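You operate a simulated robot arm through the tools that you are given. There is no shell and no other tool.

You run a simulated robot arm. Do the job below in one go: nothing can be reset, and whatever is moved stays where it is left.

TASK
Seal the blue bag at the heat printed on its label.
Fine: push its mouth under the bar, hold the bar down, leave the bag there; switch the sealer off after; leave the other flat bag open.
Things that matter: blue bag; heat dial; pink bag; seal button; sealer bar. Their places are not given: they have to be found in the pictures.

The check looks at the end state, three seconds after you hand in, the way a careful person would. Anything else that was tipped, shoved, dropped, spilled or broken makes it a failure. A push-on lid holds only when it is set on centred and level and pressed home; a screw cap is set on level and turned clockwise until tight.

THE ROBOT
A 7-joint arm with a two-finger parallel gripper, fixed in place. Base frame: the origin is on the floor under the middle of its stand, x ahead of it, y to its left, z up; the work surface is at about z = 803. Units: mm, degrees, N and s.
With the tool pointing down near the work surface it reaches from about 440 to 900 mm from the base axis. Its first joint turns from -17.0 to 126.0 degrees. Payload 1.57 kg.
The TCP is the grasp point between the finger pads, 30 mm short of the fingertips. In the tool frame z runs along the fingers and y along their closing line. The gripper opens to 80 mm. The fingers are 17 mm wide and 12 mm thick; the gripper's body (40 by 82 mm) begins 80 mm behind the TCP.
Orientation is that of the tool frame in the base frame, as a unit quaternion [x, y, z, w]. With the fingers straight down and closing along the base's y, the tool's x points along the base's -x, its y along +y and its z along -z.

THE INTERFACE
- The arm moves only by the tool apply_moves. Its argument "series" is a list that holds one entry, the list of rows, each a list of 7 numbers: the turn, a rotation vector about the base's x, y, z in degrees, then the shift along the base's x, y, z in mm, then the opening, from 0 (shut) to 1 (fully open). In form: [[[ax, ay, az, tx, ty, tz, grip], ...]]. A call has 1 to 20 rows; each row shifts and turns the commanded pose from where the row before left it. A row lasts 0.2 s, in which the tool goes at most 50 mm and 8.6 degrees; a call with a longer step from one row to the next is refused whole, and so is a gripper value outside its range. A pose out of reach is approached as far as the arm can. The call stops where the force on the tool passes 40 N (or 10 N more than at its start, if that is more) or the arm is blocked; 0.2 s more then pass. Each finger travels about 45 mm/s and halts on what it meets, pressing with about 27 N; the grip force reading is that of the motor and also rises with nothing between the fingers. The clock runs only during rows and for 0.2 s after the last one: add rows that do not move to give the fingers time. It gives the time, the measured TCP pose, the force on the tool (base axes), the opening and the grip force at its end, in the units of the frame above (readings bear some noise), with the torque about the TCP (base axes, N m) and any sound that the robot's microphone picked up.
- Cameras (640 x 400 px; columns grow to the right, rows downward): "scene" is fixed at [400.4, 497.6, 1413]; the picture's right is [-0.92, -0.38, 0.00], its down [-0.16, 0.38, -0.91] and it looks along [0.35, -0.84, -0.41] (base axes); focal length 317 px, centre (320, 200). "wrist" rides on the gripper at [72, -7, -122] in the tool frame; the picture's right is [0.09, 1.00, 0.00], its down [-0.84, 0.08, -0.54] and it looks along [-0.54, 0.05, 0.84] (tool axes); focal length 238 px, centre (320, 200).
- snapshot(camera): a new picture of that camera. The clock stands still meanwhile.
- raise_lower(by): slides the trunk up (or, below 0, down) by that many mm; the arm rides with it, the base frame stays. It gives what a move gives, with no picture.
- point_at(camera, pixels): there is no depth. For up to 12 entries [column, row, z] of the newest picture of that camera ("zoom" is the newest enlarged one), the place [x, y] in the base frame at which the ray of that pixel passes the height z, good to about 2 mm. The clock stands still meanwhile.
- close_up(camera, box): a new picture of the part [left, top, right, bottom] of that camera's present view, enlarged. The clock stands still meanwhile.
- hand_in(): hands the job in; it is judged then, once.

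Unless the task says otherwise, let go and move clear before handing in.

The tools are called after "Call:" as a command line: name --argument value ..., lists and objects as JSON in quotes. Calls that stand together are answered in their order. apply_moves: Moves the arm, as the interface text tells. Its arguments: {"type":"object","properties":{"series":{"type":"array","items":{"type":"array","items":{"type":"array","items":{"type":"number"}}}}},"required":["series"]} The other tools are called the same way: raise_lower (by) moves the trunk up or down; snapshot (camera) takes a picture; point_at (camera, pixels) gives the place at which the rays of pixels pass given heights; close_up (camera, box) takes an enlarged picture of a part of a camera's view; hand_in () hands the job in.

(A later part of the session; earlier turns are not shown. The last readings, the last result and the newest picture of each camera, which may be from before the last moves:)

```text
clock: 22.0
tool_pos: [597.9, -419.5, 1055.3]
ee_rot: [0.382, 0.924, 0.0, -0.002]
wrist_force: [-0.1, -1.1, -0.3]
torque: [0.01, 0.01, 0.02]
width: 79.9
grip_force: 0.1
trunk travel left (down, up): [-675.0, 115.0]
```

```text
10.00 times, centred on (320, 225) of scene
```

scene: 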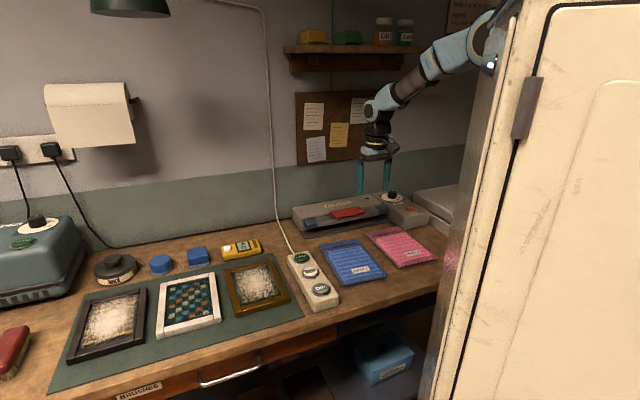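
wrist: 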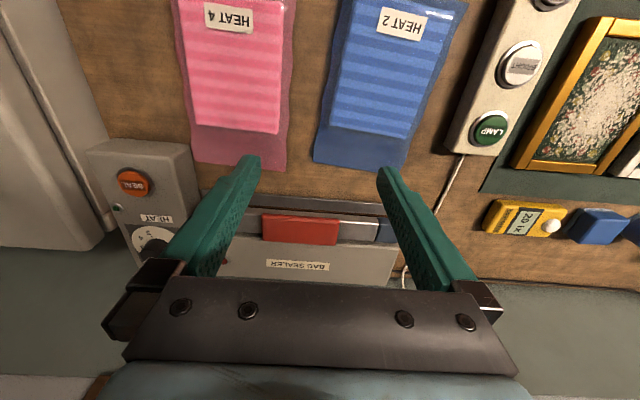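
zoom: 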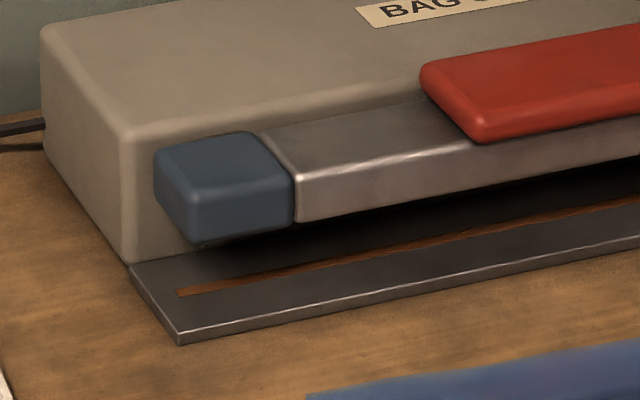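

Call:
point_at --camera "zoom" --pixels '[[180, 333, 808], [180, 344, 803], [128, 265, 808], [180, 292, 808], [635, 201, 808], [637, 243, 808], [300, 220, 830], [300, 220, 835], [300, 220, 840], [196, 243, 835], [482, 135, 860], [425, 62, 865]]'

Call:
close_up --camera "scene" --box '[285, 180, 405, 260]'

Call:
point_at --camera "zoom" --pixels '[[125, 289, 808], [545, 206, 808], [125, 271, 808], [510, 192, 808], [103, 256, 808], [183, 237, 835], [492, 175, 835], [272, 190, 860], [418, 160, 860], [330, 160, 865], [190, 322, 806], [408, 295, 806]]'

Call:
close_up --camera "wrist" --box '[230, 140, 420, 290]'

Call:
point_at --camera "zoom" --pixels '[[150, 147, 808], [460, 172, 808], [150, 180, 808], [460, 200, 808], [155, 200, 860], [357, 212, 860], [350, 280, 860], [152, 268, 860], [289, 57, 806], [455, 85, 806], [253, 240, 860], [253, 240, 870]]'

```text
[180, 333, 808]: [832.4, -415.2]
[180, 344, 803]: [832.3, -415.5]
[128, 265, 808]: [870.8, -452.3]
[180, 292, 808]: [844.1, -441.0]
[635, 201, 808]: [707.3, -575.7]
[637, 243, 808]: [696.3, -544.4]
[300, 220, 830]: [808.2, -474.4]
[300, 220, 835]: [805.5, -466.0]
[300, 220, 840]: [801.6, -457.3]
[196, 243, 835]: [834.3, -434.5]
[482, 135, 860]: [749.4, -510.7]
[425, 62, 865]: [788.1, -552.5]
```

```text
5.00 times, centred on (345, 220) of scene
```

zoom: 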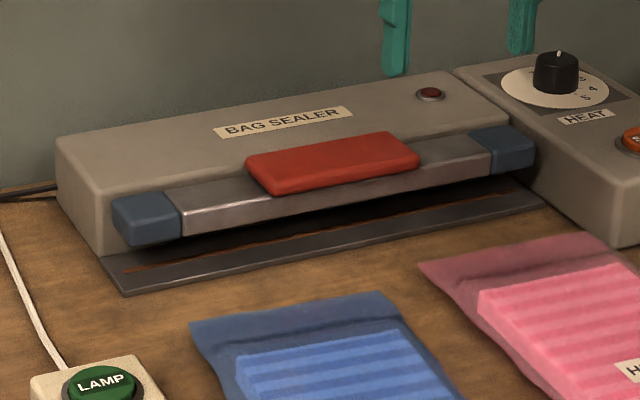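

```text
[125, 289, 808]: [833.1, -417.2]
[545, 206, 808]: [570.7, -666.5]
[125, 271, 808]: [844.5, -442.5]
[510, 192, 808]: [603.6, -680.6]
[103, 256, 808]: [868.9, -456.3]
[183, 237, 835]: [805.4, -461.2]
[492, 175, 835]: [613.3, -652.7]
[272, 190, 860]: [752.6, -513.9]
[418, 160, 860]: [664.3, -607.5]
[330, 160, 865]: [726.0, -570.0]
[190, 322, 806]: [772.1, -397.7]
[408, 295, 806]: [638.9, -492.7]
```

```text
2.67 times, centred on (325, 215) of wrist
```

zoom: 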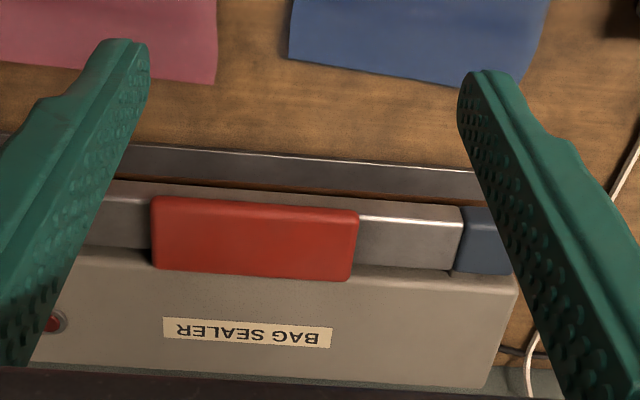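

```text
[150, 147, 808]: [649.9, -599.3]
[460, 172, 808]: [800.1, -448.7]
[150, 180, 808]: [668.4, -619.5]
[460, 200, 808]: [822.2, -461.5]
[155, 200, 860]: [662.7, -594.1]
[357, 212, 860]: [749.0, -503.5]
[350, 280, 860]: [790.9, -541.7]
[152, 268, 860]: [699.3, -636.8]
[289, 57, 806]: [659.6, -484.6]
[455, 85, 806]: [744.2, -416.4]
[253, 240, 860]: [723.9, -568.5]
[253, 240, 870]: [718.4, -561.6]
```

The sealer line runs at exactly 45°. In (N,T) coordinates along the bench, the plate front is at N=883, the heat strip at N≈908, the bar about N 897–922, and the handle center at N≈905, T≈110, z≈870. The blue bag is about 150 wide, turned about 3.4°, and sits too far toward +T, so I'll measure the bag's block, the pink bag and the lamp box more closely.

Call:
close_up --camera "wrist" --box '[160, 0, 480, 200]'

Call:
point_at --camera "zoom" --pixels '[[308, 320, 806], [490, 343, 806], [250, 340, 806], [268, 0, 806]]'

Call:
close_up --camera "scene" --box '[305, 225, 425, 300]'

```text
2.00 times, centred on (320, 100) of wrist
```

zoom: 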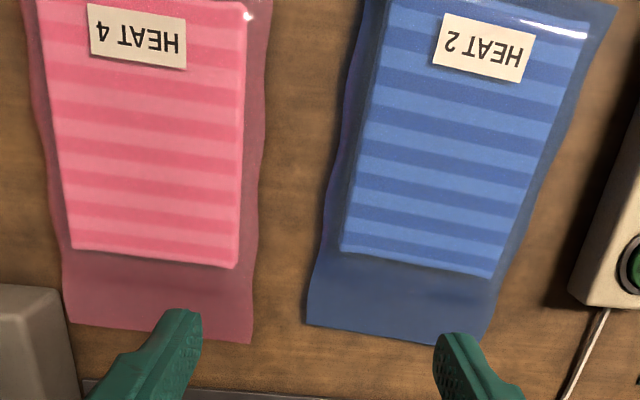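

```text
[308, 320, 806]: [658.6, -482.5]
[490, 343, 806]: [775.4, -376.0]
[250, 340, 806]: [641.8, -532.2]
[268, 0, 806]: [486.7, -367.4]
```

```text
5.33 times, centred on (365, 262) of scene
```

zoom: 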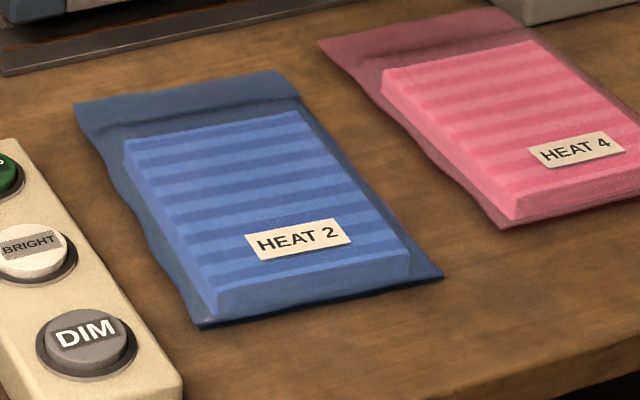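

Call:
point_at --camera "zoom" --pixels '[[200, 327, 806], [443, 275, 806], [76, 105, 806], [272, 70, 806], [150, 330, 840], [182, 378, 840], [35, 148, 840], [182, 398, 803], [409, 251, 824], [213, 297, 824], [127, 146, 824], [296, 112, 824]]'

Call:
close_up --camera "wrist" --box '[160, 0, 480, 200]'

Call:
point_at --camera "zoom" --pixels '[[342, 248, 824], [492, 277, 824], [590, 30, 824], [386, 0, 824], [568, 290, 840], [570, 297, 803], [636, 75, 803], [308, 320, 808], [488, 345, 808], [540, 190, 806], [328, 190, 806], [612, 10, 806]]'

```text
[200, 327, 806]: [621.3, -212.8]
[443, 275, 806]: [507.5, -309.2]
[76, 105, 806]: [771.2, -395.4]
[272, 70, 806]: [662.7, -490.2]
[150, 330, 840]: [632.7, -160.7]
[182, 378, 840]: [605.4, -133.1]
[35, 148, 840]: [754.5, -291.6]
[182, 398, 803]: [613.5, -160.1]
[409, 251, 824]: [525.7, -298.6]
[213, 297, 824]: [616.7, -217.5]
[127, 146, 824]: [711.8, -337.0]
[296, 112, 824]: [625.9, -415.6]
```

```text
2.00 times, centred on (320, 100) of wrist
```

zoom: 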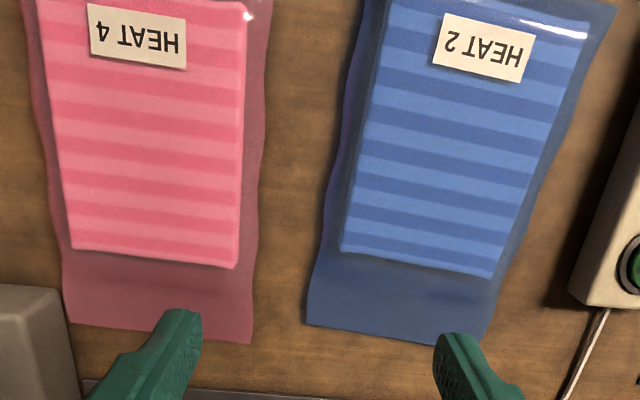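

```text
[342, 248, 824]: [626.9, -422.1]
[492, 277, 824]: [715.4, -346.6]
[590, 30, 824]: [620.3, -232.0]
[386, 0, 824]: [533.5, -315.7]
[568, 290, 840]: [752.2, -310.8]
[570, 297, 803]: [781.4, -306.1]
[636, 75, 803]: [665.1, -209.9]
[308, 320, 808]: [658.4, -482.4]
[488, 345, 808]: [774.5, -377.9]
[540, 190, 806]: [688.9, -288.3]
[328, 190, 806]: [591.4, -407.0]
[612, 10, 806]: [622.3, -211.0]
```

In bench coordinates the bag's rear edge lies at N≈577–589 and T 140–290, its mouth at N≈815, its block front at N≈743, and the pink bag's right edge at T≈78–85. I'll come down behind the bag's rear edge with the fingers spread, squared to the bench, near (553,-239), first to z≈900.

Call:
apply_moves --series '[[[0, 0, 0, -11.25, 45.1, 0, 1], [0, 0, 0, -11.25, 45.1, 0, 1], [0, 0, 0, -11.25, 45.1, 0, 1], [0, 0, 0, -11.25, 45.1, 0, 1], [0, 0, 0, 0, 0, -40, 1], [0, 0, 0, 0, 0, -40, 1], [0, 0, 0, 0, 0, -40, 1], [0, 0, 0, 0, 0, -35, 1]]]'

Call:
snapshot --camera "wrist"

Call:
close_up --camera "scene" --box '[285, 180, 445, 310]'

```text
clock: 23.8
tool_pos: [556.8, -240.3, 898.5]
ee_rot: [0.383, 0.924, 0.0, 0.0]
wrist_force: [-0.2, 0.4, 0.0]
torque: [0.0, -0.02, 0.01]
width: 80.3
grip_force: 0.0
trunk travel left (down, up): [-675.0, 115.0]
```

```text
taken
```

wrist: 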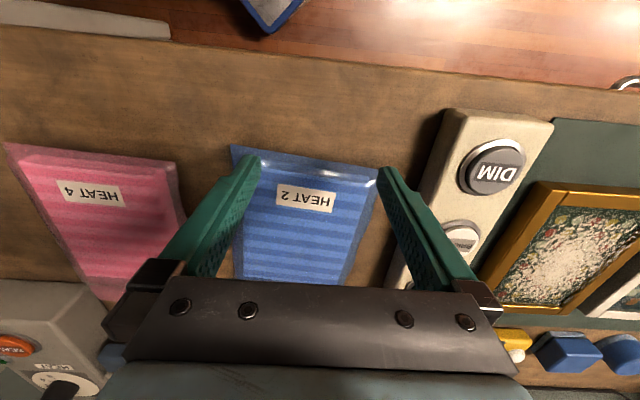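

```text
3.08 times, centred on (365, 245) of scene
```

zoom: 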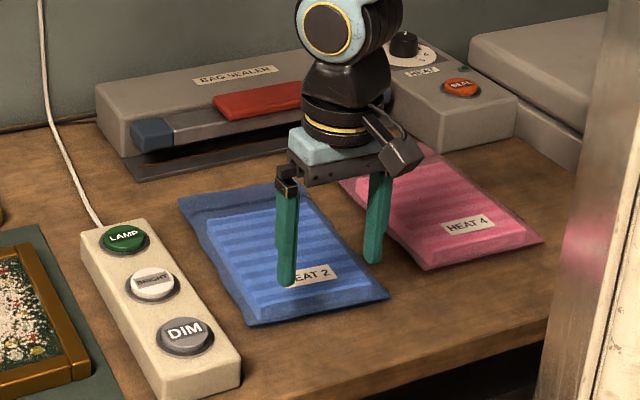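

The fingertips sit just behind the bag's rear edge (232,145)-(380,165). I'll back off 6 mm and go down to about z 836 so the tips are just above the table.

Call:
apply_moves --series '[[[0, 0, 0, -4.2, 4.2, -10, 1], [0, 0, 0, 0, 0, -20, 1], [0, 0, 0, 0, 0, -16, 1], [0, 0, 0, 0, 0, -10, 1], [0, 0, 0, 0, 0, -6, 1]]]'

Call:
snapshot --camera "wrist"

Call:
close_up --camera "scene" --box '[305, 220, 425, 300]'

```text
clock: 25.0
tool_pos: [548.9, -236.9, 835.5]
ee_rot: [0.383, 0.924, 0.001, 0.0]
wrist_force: [-0.3, -0.5, 0.7]
torque: [0.0, 0.01, 0.04]
width: 80.0
grip_force: 0.0
trunk travel left (down, up): [-675.0, 115.0]
```

```text
taken
```

wrist: 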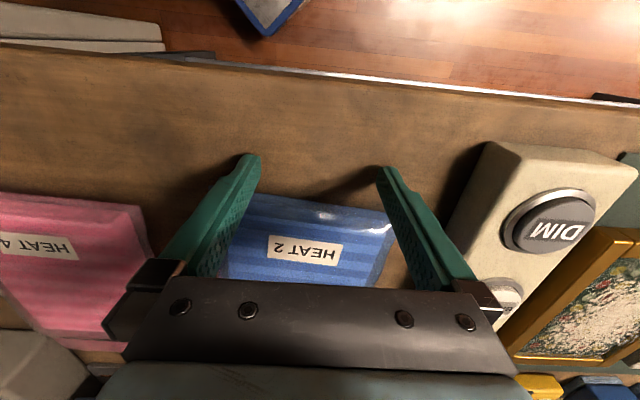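

```text
5.00 times, centred on (365, 260) of scene
```

zoom: 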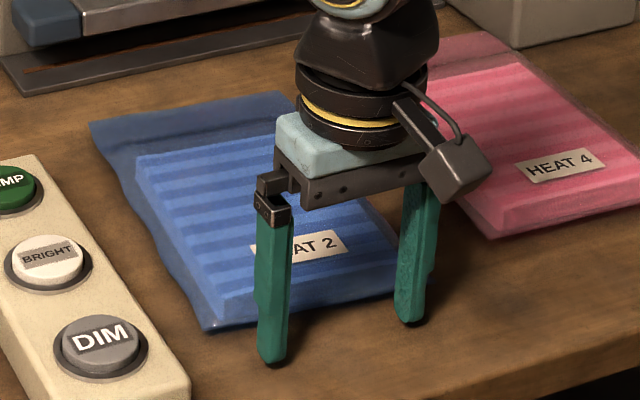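

The tips are at about z 805 with no contact, and the bag's rear edge is ahead of the fingers. I'll push 36 mm along the bench normal to square the bag up, then look.

Call:
apply_moves --series '[[[0, 0, 0, 4.24, -4.24, 0, 1], [0, 0, 0, 4.24, -4.24, 0, 1], [0, 0, 0, 4.24, -4.24, 0, 1], [0, 0, 0, 4.24, -4.24, 0, 1], [0, 0, 0, 4.24, -4.24, 0, 1], [0, 0, 0, 4.24, -4.24, 0, 1]]]'

Call:
snapshot --camera "wrist"

Call:
close_up --camera "scene" --box '[295, 205, 425, 300]'

```text
clock: 26.4
tool_pos: [574.7, -260.2, 836.0]
ee_rot: [0.383, 0.924, 0.0, -0.001]
wrist_force: [-0.1, 1.4, 0.7]
torque: [0.03, 0.02, -0.02]
width: 80.1
grip_force: 0.0
trunk travel left (down, up): [-675.0, 115.0]
```

```text
taken
```

wrist: 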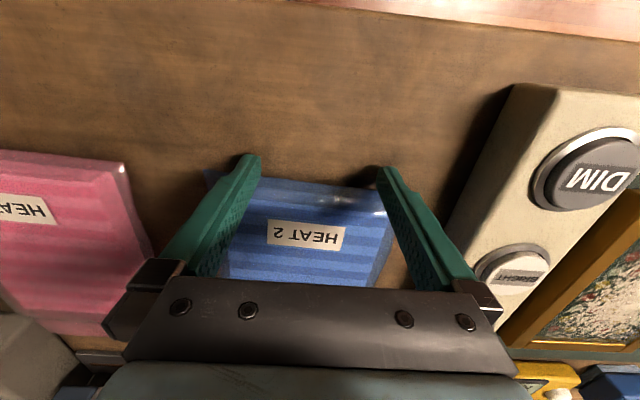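

```text
4.21 times, centred on (360, 252) of scene
```

zoom: 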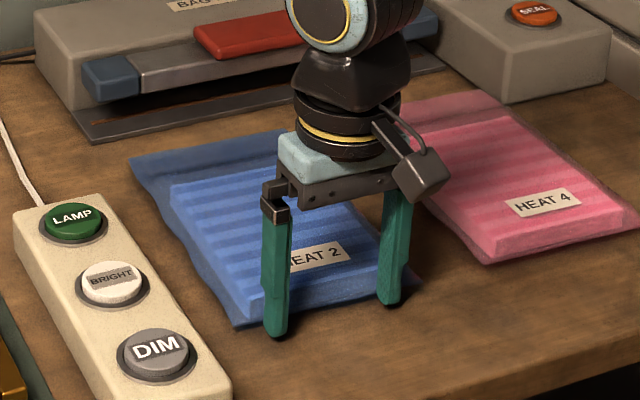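

Call:
close_up --camera "wrist" --box '[190, 140, 430, 290]'

Call:
point_at --camera "wrist" --pixels '[[207, 172, 806], [260, 178, 806], [375, 186, 806], [127, 165, 806], [395, 232, 806]]'

Call:
point_at --camera "scene" --pixels '[[315.3, 242, 806], [340, 282, 806]]'

```text
2.67 times, centred on (310, 215) of wrist
```

zoom: 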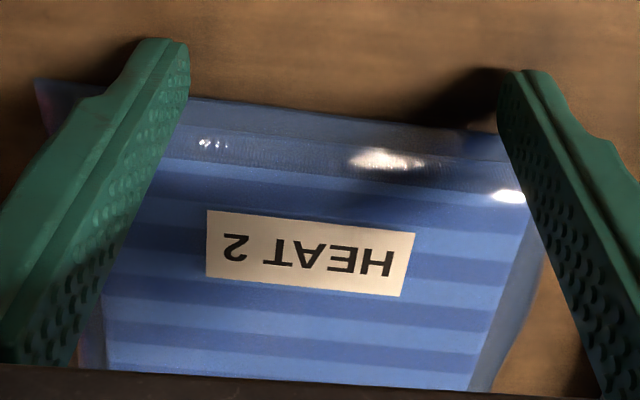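

```text
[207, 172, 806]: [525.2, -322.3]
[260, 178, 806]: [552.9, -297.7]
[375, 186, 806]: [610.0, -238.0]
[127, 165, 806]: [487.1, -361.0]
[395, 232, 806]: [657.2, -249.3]
```

```text
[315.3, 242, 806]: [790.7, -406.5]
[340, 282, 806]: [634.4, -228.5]
```

The rear edge is now square to the fingers (N about 600 along its length) with very low force. I'll push another 36 mm with a slight sideways component toward -T, then check whether the bag follows sideways.

Call:
apply_moves --series '[[[0, 0, 0, 2.97, -5.52, 0, 1], [0, 0, 0, 2.97, -5.52, 0, 1], [0, 0, 0, 2.97, -5.52, 0, 1], [0, 0, 0, 2.97, -5.52, 0, 1], [0, 0, 0, 2.97, -5.52, 0, 1], [0, 0, 0, 2.97, -5.52, 0, 1]]]'

Call:
snapshot --camera "wrist"

Call:
close_up --camera "scene" --box '[295, 205, 425, 300]'

```text
clock: 27.8
tool_pos: [591.7, -294.5, 836.1]
ee_rot: [0.382, 0.924, 0.0, 0.0]
wrist_force: [0.2, 0.0, -0.7]
torque: [0.02, -0.01, 0.01]
width: 79.9
grip_force: 0.0
trunk travel left (down, up): [-675.0, 115.0]
```

```text
taken
```

wrist: 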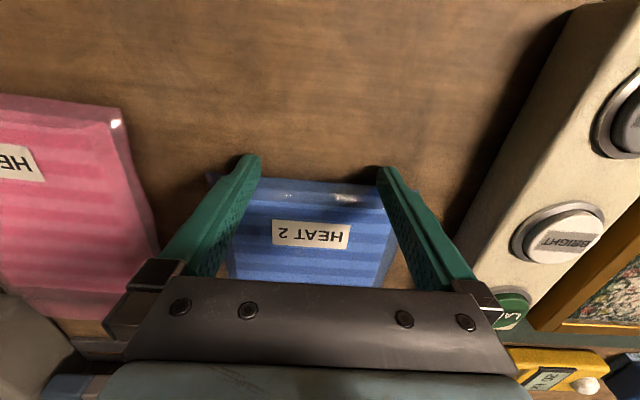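

```text
4.21 times, centred on (360, 252) of scene
```

zoom: 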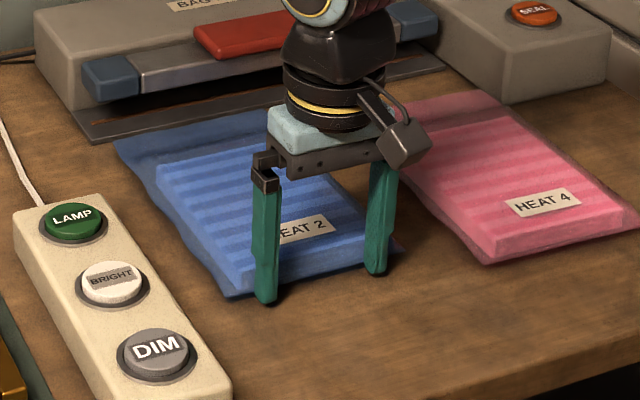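

Call:
point_at --camera "scene" --pixels '[[311.8, 238.5, 806], [311.8, 238.5, 812], [335.5, 274.5, 806], [454.7, 0, 806]]'

Call:
close_up --camera "wrist" --box '[190, 140, 430, 290]'

Call:
point_at --camera "wrist" --pixels '[[207, 172, 806], [262, 178, 806], [370, 184, 806], [123, 110, 806], [160, 248, 806], [395, 228, 806]]'

```text
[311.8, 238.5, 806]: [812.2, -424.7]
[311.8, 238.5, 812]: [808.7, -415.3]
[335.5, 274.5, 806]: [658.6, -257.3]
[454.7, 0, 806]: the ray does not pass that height
```

```text
2.67 times, centred on (310, 215) of wrist
```

zoom: 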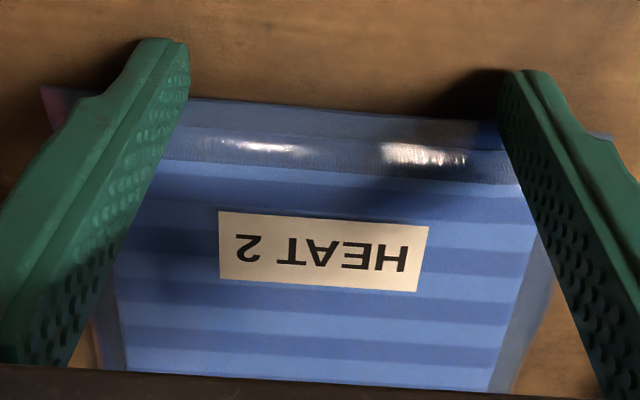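

```text
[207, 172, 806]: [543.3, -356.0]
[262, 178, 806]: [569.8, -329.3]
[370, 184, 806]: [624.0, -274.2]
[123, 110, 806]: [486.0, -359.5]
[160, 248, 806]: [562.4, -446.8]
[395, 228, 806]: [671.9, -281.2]
```

The bag followed by about -11 mm sideways and stays square: rear edge at N≈635.5, left edge at T≈132, with the pink bag's edge at T≈82–89. I'll keep pushing 30 mm at the same slant and watch the mouth meet the plate.

Call:
apply_moves --series '[[[0, 0, 0, 2.69, -5.8, 0, 1], [0, 0, 0, 2.69, -5.8, 0, 1], [0, 0, 0, 2.69, -5.8, 0, 1], [0, 0, 0, 2.69, -5.8, 0, 1], [0, 0, 0, 2.69, -5.8, 0, 1]]]'

Call:
close_up --camera "scene" --box '[290, 200, 410, 280]'

Call:
snapshot --camera "wrist"

```text
clock: 29.0
tool_pos: [605.9, -322.1, 833.7]
ee_rot: [0.383, 0.924, 0.001, -0.001]
wrist_force: [-0.4, -0.4, -0.3]
torque: [0.0, 0.01, -0.01]
width: 79.8
grip_force: 0.2
trunk travel left (down, up): [-675.0, 115.0]
```

```text
5.00 times, centred on (350, 240) of scene
```

zoom: 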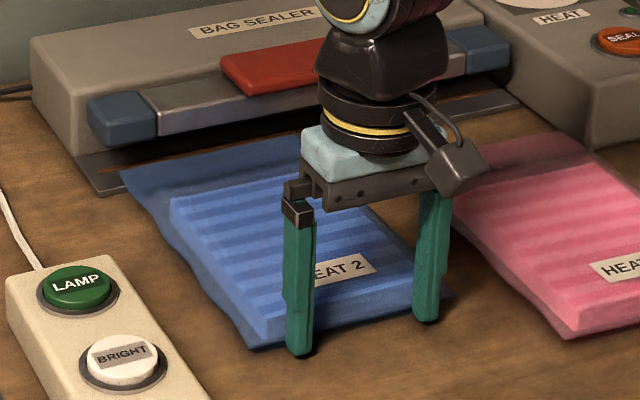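

```text
taken
```

wrist: 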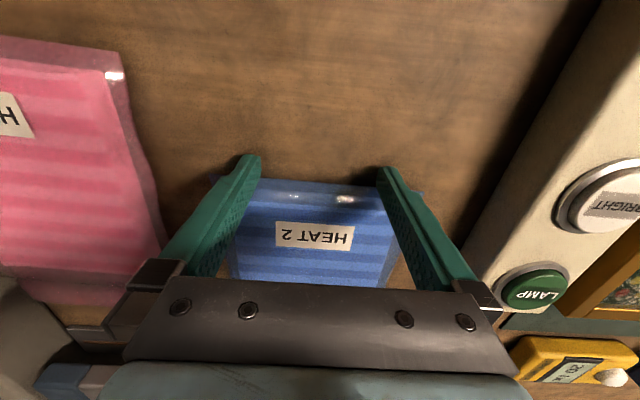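

The mouth has slid onto the plate and is at the bar's front line (zoom (120,172)). I'll push 26 mm further with the same slant so the mouth passes the heat strip.

Call:
apply_moves --series '[[[0, 0, 0, 2.9, -6.29, 0.6, 1], [0, 0, 0, 2.9, -6.29, 0.6, 1], [0, 0, 0, 2.9, -6.29, 0.3, 1], [0, 0, 0, 2.9, -6.29, 0, 1]]]'

Call:
close_up --camera "scene" --box '[290, 200, 410, 280]'

Call:
snapshot --camera "wrist"

```text
clock: 30.0
tool_pos: [616.4, -348.6, 837.2]
ee_rot: [0.383, 0.924, 0.0, -0.001]
wrist_force: [0.2, 0.8, -0.7]
torque: [0.0, 0.05, -0.02]
width: 80.1
grip_force: 0.1
trunk travel left (down, up): [-675.0, 115.0]
```

```text
5.00 times, centred on (350, 240) of scene
```

zoom: 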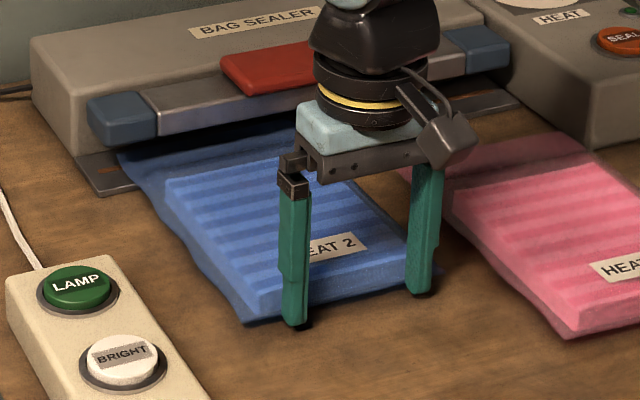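

```text
taken
```

wrist: 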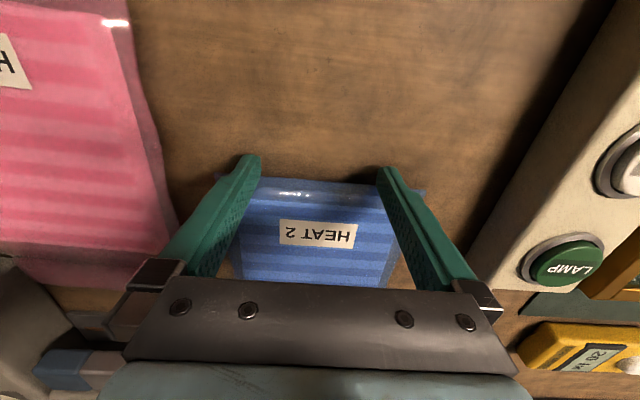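

Call:
point_at --camera "wrist" --pixels '[[213, 178, 806], [262, 178, 806], [370, 184, 806], [424, 190, 806], [165, 160, 806], [178, 215, 806]]'

Call:
close_up --camera "scene" --box '[295, 210, 345, 245]'

Call:
point_at --camera "zoom" --pixels '[[246, 170, 810], [246, 170, 815], [320, 200, 806]]'

```text
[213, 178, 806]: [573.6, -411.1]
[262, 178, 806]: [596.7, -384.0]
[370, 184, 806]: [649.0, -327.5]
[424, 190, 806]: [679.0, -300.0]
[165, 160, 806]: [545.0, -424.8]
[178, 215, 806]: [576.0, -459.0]
```

```text
11.43 times, centred on (320, 228) of scene
```

zoom: 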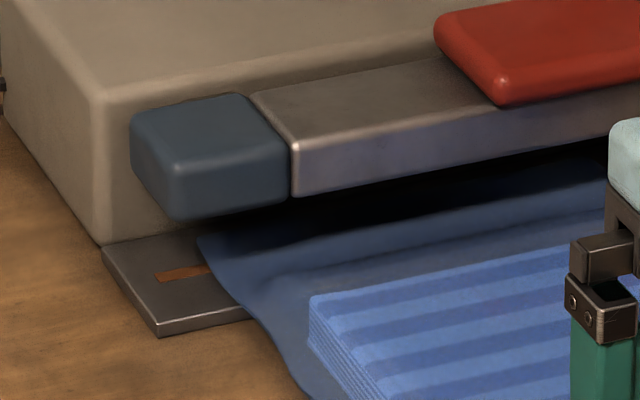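

```text
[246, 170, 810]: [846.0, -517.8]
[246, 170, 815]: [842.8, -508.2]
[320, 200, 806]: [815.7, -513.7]
```

Call:
point_at --camera "zoom" --pixels '[[198, 235, 808], [198, 235, 812], [210, 268, 808], [157, 277, 808], [103, 247, 808], [158, 328, 808], [240, 298, 808], [305, 155, 815]]'

```text
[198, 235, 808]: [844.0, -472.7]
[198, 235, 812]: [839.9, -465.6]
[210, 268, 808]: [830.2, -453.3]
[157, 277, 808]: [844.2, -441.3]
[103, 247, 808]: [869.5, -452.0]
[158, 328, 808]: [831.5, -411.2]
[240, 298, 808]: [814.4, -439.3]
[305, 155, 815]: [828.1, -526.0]
```

The bag's mouth corner is now at N≈923–931, about 18 mm past the heat strip (N≈909), and its right edge at T≈264 is over the strip with the pink bag 30 mm clear. I'll back off, rise, and close the fingers while checking the whole bag from above.

Call:
apply_moves --series '[[[0, 0, 0, -8, 8, 0, 1], [0, 0, 0, -14, 14, 0, 1], [0, 0, 0, 0, 0, 40, 1], [0, 0, 0, 0, 0, 45, 1], [0, 0, 0, 0, 0, 45, 0.6], [0, 0, 0, 0, 0, 45, 0.3], [0, 0, 0, 0, 0, 20, 0], [0, 0, 0, 0, 0, 0, 0], [0, 0, 0, 0, 0, 0, 0]]]'

Call:
snapshot --camera "wrist"

Call:
close_up --camera "scene" --box '[290, 190, 430, 280]'

```text
clock: 32.0
tool_pos: [593.2, -325.8, 1035.6]
ee_rot: [0.382, 0.924, -0.001, 0.0]
wrist_force: [-0.2, 0.3, 0.4]
torque: [0.01, -0.02, -0.02]
width: 0.2
grip_force: 12.0
trunk travel left (down, up): [-675.0, 115.0]
```

```text
taken
```

wrist: 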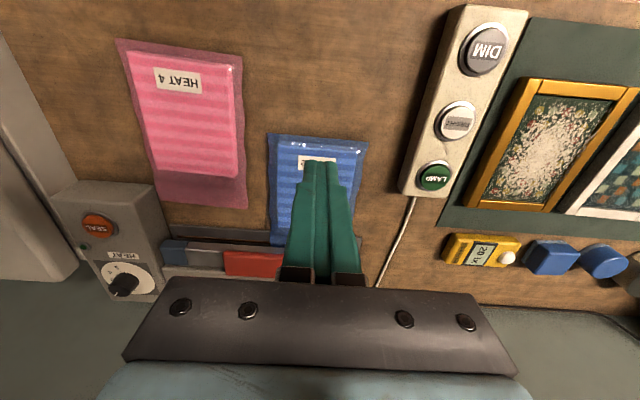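

```text
4.44 times, centred on (360, 235) of scene
```

zoom: 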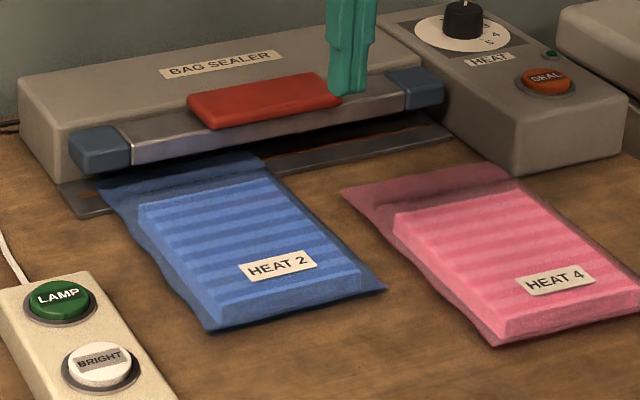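

The bag lies square with its mouth under the bar. I'll zoom in on the mouth's left end near (318,216) in the scene, where the strip is visible, to check that the mouth is past the strip there too.

Call:
close_up --camera "scene" --box '[300, 205, 370, 250]'

Call:
point_at --camera "zoom" --pixels '[[320, 200, 808]]'

Call:
close_up --camera "wrist" --box '[150, 120, 390, 290]'

```text
8.89 times, centred on (335, 228) of scene
```

zoom: 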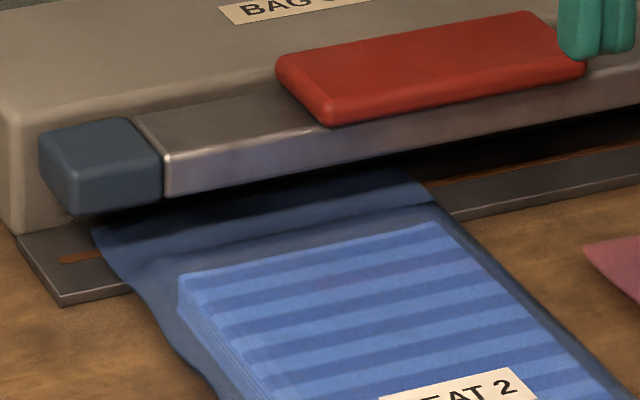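

```text
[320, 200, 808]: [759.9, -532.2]
```

```text
2.35 times, centred on (270, 205) of wrist
```

zoom: 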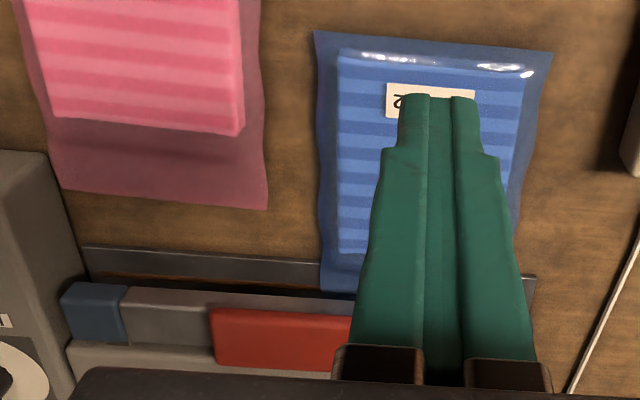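

The mouth's left corner at zoom (405,168) is also well past the strip crossing at (430,187), so the mouth is fully under the bar. Next I'll move above the red handle (about (718,-562), top z≈870), with a slight tilt and fingers closed.

Call:
apply_moves --series '[[[0, 0, 0, 20.2, -38.7, 0, 0], [-3.54, -3.54, 0, 20.2, -38.7, 0, 0], [-3.54, -3.54, 0, 20.2, -38.7, 0, 0], [0, 0, 0, 20.2, -38.7, 0, 0], [0, 0, 0, 20.2, -38.7, 0, 0], [0, 0, 0, 20.2, -38.7, 0, 0], [0, 0, 0, 0, 0, -40, 0], [0, 0, 0, 0, 0, -40, 0], [0, 0, 0, 0, 0, -25, 0]]]'

Call:
snapshot --camera "wrist"

Call:
close_up --camera "scene" --box '[290, 170, 430, 260]'

```text
clock: 34.0
tool_pos: [716.2, -559.6, 928.8]
ee_rot: [0.381, 0.92, -0.034, 0.081]
wrist_force: [0.2, -0.7, -1.1]
torque: [-0.01, -0.01, -0.01]
width: 0.1
grip_force: 21.8
trunk travel left (down, up): [-675.0, 115.0]
```

```text
taken
```

wrist: 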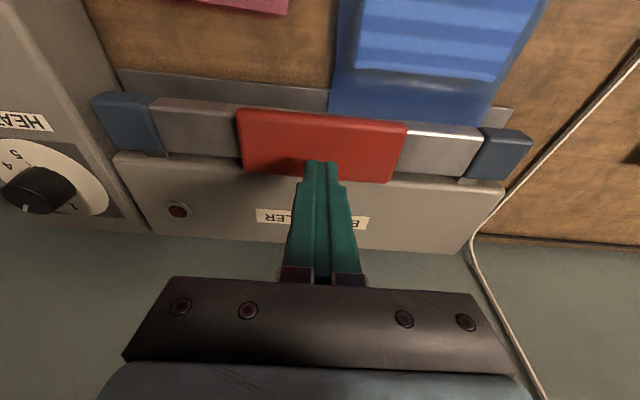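

```text
4.44 times, centred on (360, 215) of scene
```

zoom: 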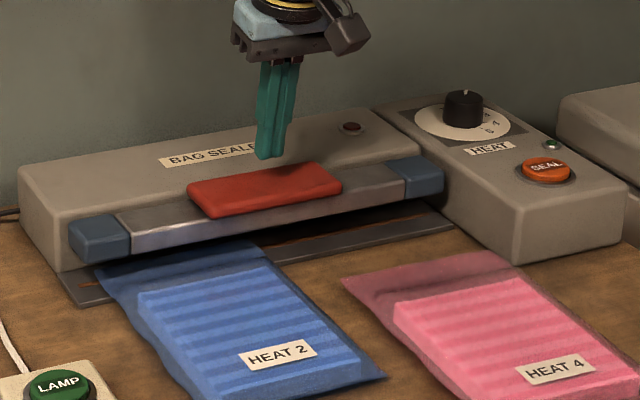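

The closed fingertips are over the handle center (tip about (720,-563,899)). I'll lower gently in steps onto the handle to learn how the bar moves, watching the force.

Call:
apply_moves --series '[[[0, 0, 0, 0, 0, -10, 0], [0, 0, 0, 0, 0, -10, 0], [0, 0, 0, 0, 0, -6, 0], [0, 0, 0, 0, 0, -4, 0], [0, 0, 0, 0, 0, -4, 0]]]'

Call:
close_up --camera "scene" --box '[290, 170, 430, 260]'

```text
clock: 35.2
tool_pos: [717.3, -559.9, 894.8]
ee_rot: [0.381, 0.92, -0.033, 0.08]
wrist_force: [-0.9, 0.7, 4.1]
torque: [0.02, 0.05, 0.01]
width: 0.0
grip_force: 21.1
trunk travel left (down, up): [-675.0, 115.0]
```

```text
4.44 times, centred on (360, 215) of scene
```

zoom: 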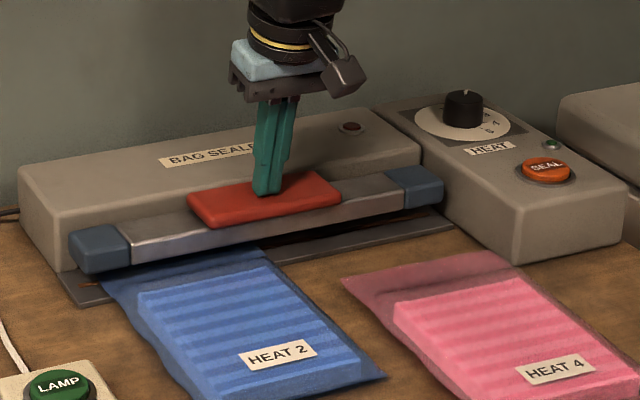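

The bar moves down with about 4 N of resistance. I'll press further in small steps until it bottoms out.

Call:
apply_moves --series '[[[0, 0, 0, 0, 0, -4, 0], [0, 0, 0, 0, 0, -4, 0], [0, 0, 0, 0, 0, -4, 0], [0, 0, 0, 0, 0, -3, 0]]]'

Call:
close_up --camera "scene" --box '[290, 170, 430, 260]'

```text
clock: 36.2
tool_pos: [717.2, -559.1, 878.4]
ee_rot: [0.381, 0.92, -0.033, 0.08]
wrist_force: [-0.7, -0.8, 8.4]
torque: [0.01, 0.08, 0.11]
width: 0.0
grip_force: 20.9
trunk travel left (down, up): [-675.0, 115.0]
```

```text
4.44 times, centred on (360, 215) of scene
```

zoom: 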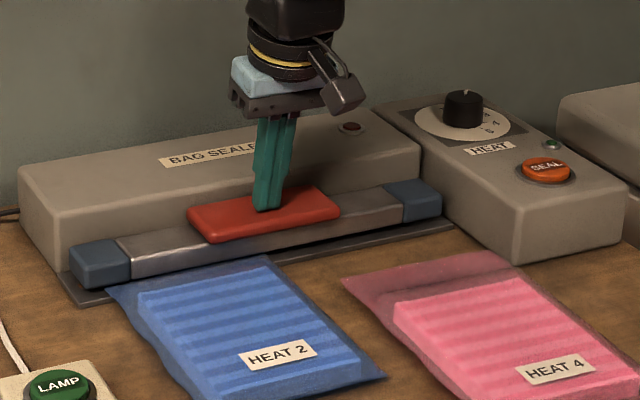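

The bar is nearly on the plate at 8.4 N. A few more millimetres should seat it; I'll watch the force and the lamps.

Call:
apply_moves --series '[[[0, 0, 0, 0, 0, -2, 0], [0, 0, 0, 0, 0, -2, 0], [0, 0, 0, 0, 0, -2, 0], [0, 0, 0, 0, 0, -2, 0]]]'

Call:
close_up --camera "scene" --box '[290, 170, 430, 260]'

Call:
snapshot --camera "wrist"

```text
clock: 37.2
tool_pos: [719.0, -560.9, 877.9]
ee_rot: [0.382, 0.92, -0.036, 0.085]
wrist_force: [-3.3, 2.1, 16.6]
torque: [0.08, 0.15, 0.03]
width: 0.1
grip_force: 21.7
trunk travel left (down, up): [-675.0, 115.0]
stopped in row 4: the force on the tool passed its limit at 42 N (the readings are from after the stop); the commanded pose is now the measured one
```

```text
4.44 times, centred on (360, 215) of scene
```

zoom: 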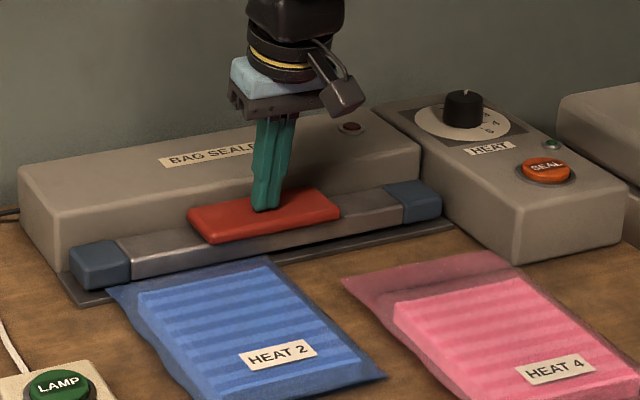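

```text
taken
```

wrist: 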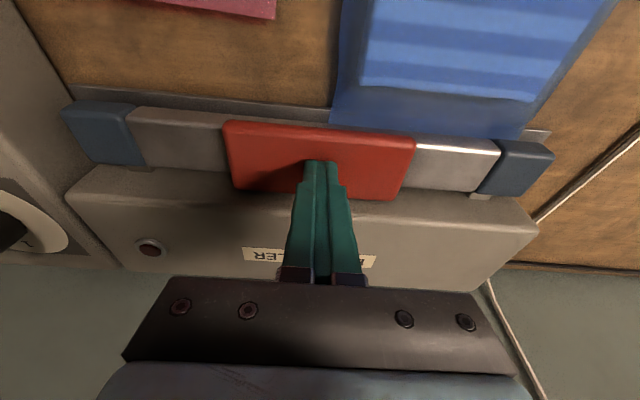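

The bar is fully seated at TCP z≈878, where the force jumped to 42 N. Both lamps are still dark and there was no sound, so heat isn't on. I'll lift to see whether the bar springs back up.

Call:
apply_moves --series '[[[0, 0, 0, 0, 0, 10, 0], [0, 0, 0, 0, 0, 15, 0], [0, 0, 0, 0, 0, 20, 0], [0, 0, 0, 0, 0, 25, 0]]]'

Call:
close_up --camera "scene" --box '[290, 170, 430, 260]'

```text
clock: 38.2
tool_pos: [717.2, -561.0, 943.9]
ee_rot: [0.381, 0.92, -0.034, 0.083]
wrist_force: [-0.3, -0.8, -0.6]
torque: [-0.04, 0.04, 0.0]
width: 0.0
grip_force: 21.6
trunk travel left (down, up): [-675.0, 115.0]
```

```text
4.44 times, centred on (360, 215) of scene
```

zoom: 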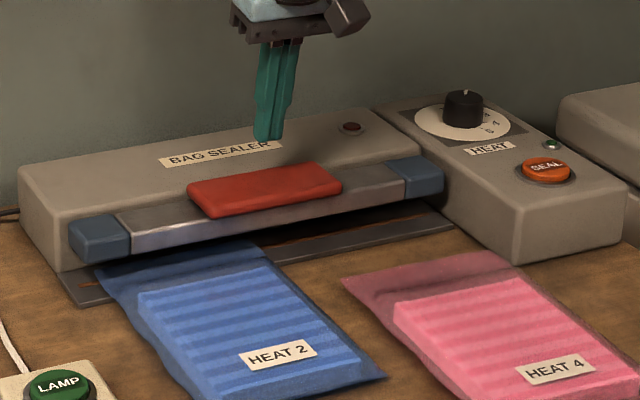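

The bar springs back up and the bag stayed in place, so the SEAL button must turn the heat on. I'll move above the SEAL button near (496,-685) with the tool vertical.

Call:
apply_moves --series '[[[3.54, 3.54, 0, -36.8, -20.7, 10, 0], [3.54, 3.54, 0, -36.8, -20.7, 5, 0], [0, 0, 0, -36.8, -20.7, 0, 0], [0, 0, 0, -36.8, -20.7, 0, 0], [0, 0, 0, -36.8, -20.7, -5, 0], [0, 0, 0, -36.8, -20.7, -10, 0]]]'

Call:
snapshot --camera "wrist"

Call:
close_up --camera "scene" --box '[360, 160, 450, 230]'

```text
clock: 39.6
tool_pos: [497.1, -685.4, 944.9]
ee_rot: [0.383, 0.924, 0.0, 0.001]
wrist_force: [1.4, -0.6, -0.1]
torque: [-0.01, 0.08, -0.02]
width: 0.0
grip_force: 20.7
trunk travel left (down, up): [-675.0, 115.0]
```

```text
taken
```

wrist: 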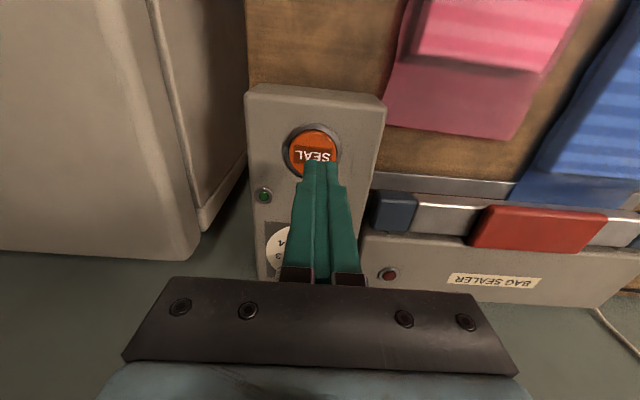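

```text
5.71 times, centred on (405, 195) of scene
```

zoom: 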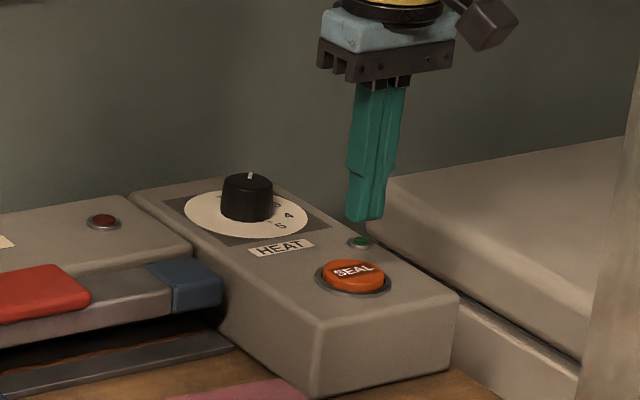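

Call:
point_at --camera "wrist" --pixels '[[313, 151, 870], [313, 151, 875], [264, 196, 865]]'

Call:
point_at --camera "scene" --pixels '[[411, 207.6, 870], [411, 207.6, 875]]'

```text
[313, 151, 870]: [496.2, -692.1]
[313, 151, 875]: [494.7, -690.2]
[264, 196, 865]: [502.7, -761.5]
```

```text
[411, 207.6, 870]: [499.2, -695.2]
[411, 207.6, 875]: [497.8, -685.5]
```

The button center is at about (497,-690), top z≈872. I'll shift 4.5 mm, descend to just above it, then press with small steps and read the force and sound.

Call:
apply_moves --series '[[[0, 0, 0, 0, -4.5, -18, 0], [0, 0, 0, 0, 0, -16, 0], [0, 0, 0, 0, 0, -4, 0], [0, 0, 0, 0, 0, -3, 0], [0, 0, 0, 0, 0, -3, 0]]]'

Call:
close_up --camera "scene" --box '[360, 160, 450, 230]'

```text
clock: 40.8
tool_pos: [496.4, -688.9, 900.0]
ee_rot: [0.382, 0.924, -0.001, 0.002]
wrist_force: [-0.3, 0.4, -0.2]
torque: [0.02, -0.02, 0.03]
width: 0.1
grip_force: 21.2
trunk travel left (down, up): [-675.0, 115.0]
```

```text
5.71 times, centred on (405, 195) of scene
```

zoom: 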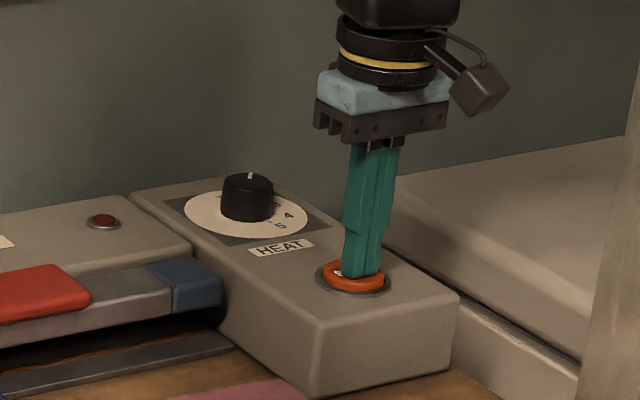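

The tip is just above the button with no contact yet. I'll press in 1.5 mm steps.

Call:
apply_moves --series '[[[0, 0, 0, 0, 0, -1.5, 0], [0, 0, 0, 0, 0, -1.5, 0], [0, 0, 0, 0, 0, -1.5, 0], [0, 0, 0, 0, 0, -1.5, 0]]]'

Call:
close_up --camera "scene" --box '[360, 160, 450, 230]'

```text
clock: 41.8
tool_pos: [495.4, -689.5, 895.6]
ee_rot: [0.382, 0.924, -0.002, 0.004]
wrist_force: [-1.9, -3.1, 6.1]
torque: [-0.08, 0.04, 0.0]
width: 0.0
grip_force: 21.2
trunk travel left (down, up): [-675.0, 115.0]
heard: click
```

```text
5.71 times, centred on (405, 195) of scene
```

zoom: 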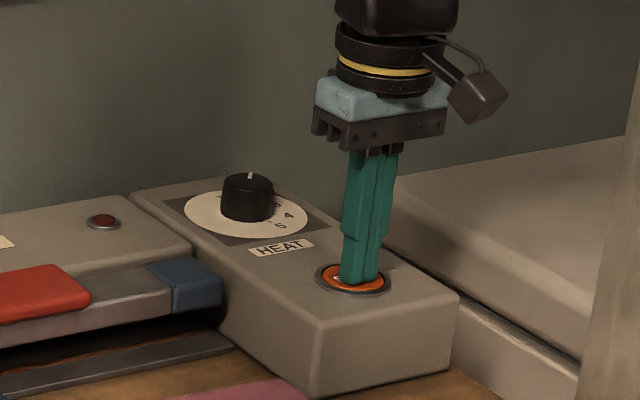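

A click was heard at 6 N. I'll lift off and look at the lamps.

Call:
apply_moves --series '[[[0, 0, 0, 0, 0, 20, 0], [0, 0, 0, 0, 0, 30, 0]]]'

Call:
close_up --camera "scene" --box '[360, 160, 450, 230]'

Call:
snapshot --camera "wrist"

```text
clock: 42.4
tool_pos: [495.3, -688.1, 945.6]
ee_rot: [0.383, 0.924, 0.0, 0.003]
wrist_force: [-0.1, 0.8, -0.7]
torque: [0.01, 0.01, -0.02]
width: 0.0
grip_force: 21.2
trunk travel left (down, up): [-675.0, 115.0]
```

```text
5.71 times, centred on (405, 195) of scene
```

zoom: 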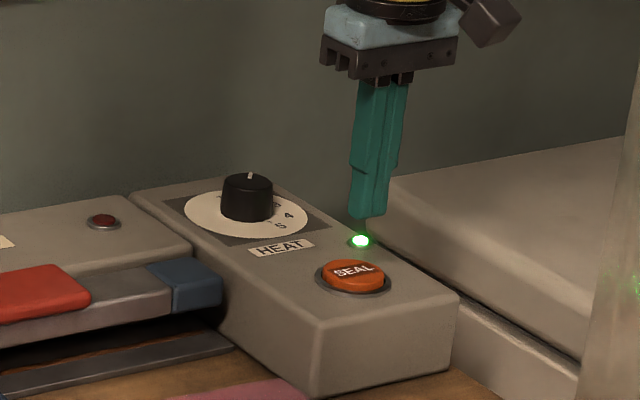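

```text
taken
```

wrist: 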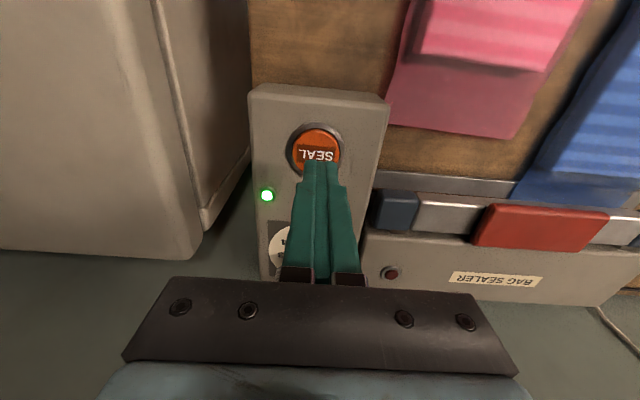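

The green lamp (360,240 in the zoom) is now lit, so the sealer is on. I'll go straight back to the handle and press the bar down until seated, then hold.

Call:
apply_moves --series '[[[0, 0, 0, 36.9, 21.3, 10, 0], [0, 0, 0, 36.9, 21.3, 5, 0], [0, 0, 0, 36.9, 21.3, 0, 0], [0, 0, 0, 36.9, 21.3, 0, 0], [-3.54, -3.54, 0, 36.9, 21.3, -5, 0], [-3.54, -3.54, 0, 36.9, 21.3, -10, 0], [0, 0, 0, 0, 0, -30, 0], [0, 0, 0, 0, 0, -20, 0], [0, 0, 0, 0, 0, -8, 0], [0, 0, 0, 0, 0, -6, 0], [0, 0, 0, 0, 0, -4, 0], [0, 0, 0, 0, 0, -2, 0], [0, 0, 0, 0, 0, 0, 0], [0, 0, 0, 0, 0, 0, 0], [0, 0, 0, 0, 0, 0, 0]]]'

Call:
close_up --camera "scene" --box '[290, 170, 430, 260]'

```text
clock: 45.6
tool_pos: [717.8, -560.7, 877.9]
ee_rot: [0.381, 0.92, -0.035, 0.086]
wrist_force: [-0.7, -2.8, 27.9]
torque: [-0.09, 0.11, 0.01]
width: 0.2
grip_force: 21.1
trunk travel left (down, up): [-675.0, 115.0]
```

```text
4.44 times, centred on (360, 215) of scene
```

zoom: 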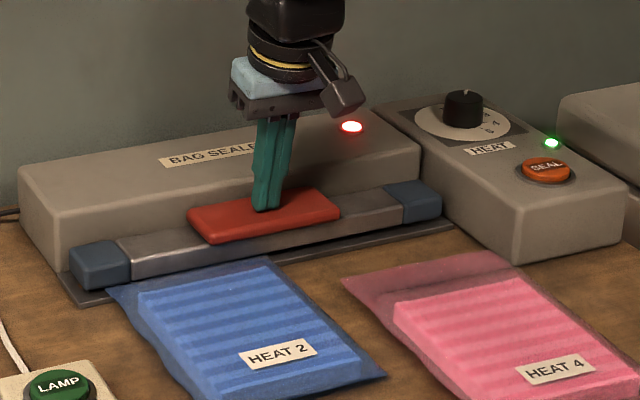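

The red lamp (350,127) is lit with the bar seated at 28 N, so sealing is under way. I'll hold still and listen for a signal.

Call:
apply_moves --series '[[[0, 0, 0, 0, 0, 0, 0], [0, 0, 0, 0, 0, 0, 0], [0, 0, 0, 0, 0, 0, 0], [0, 0, 0, 0, 0, 0, 0], [0, 0, 0, 0, 0, 0, 0], [0, 0, 0, 0, 0, 0, 0]]]'

Call:
close_up --camera "scene" --box '[290, 170, 430, 260]'

```text
clock: 47.0
tool_pos: [718.1, -560.7, 877.3]
ee_rot: [0.38, 0.92, -0.035, 0.086]
wrist_force: [4.2, -6.9, 29.4]
torque: [-0.19, -0.07, -0.01]
width: 0.0
grip_force: 21.5
trunk travel left (down, up): [-675.0, 115.0]
```

```text
4.44 times, centred on (360, 215) of scene
```

zoom: 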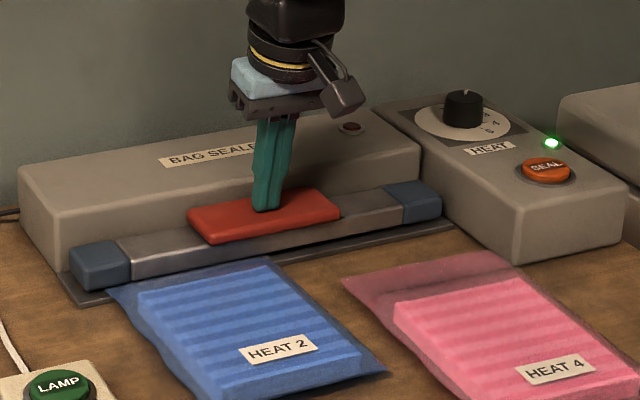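

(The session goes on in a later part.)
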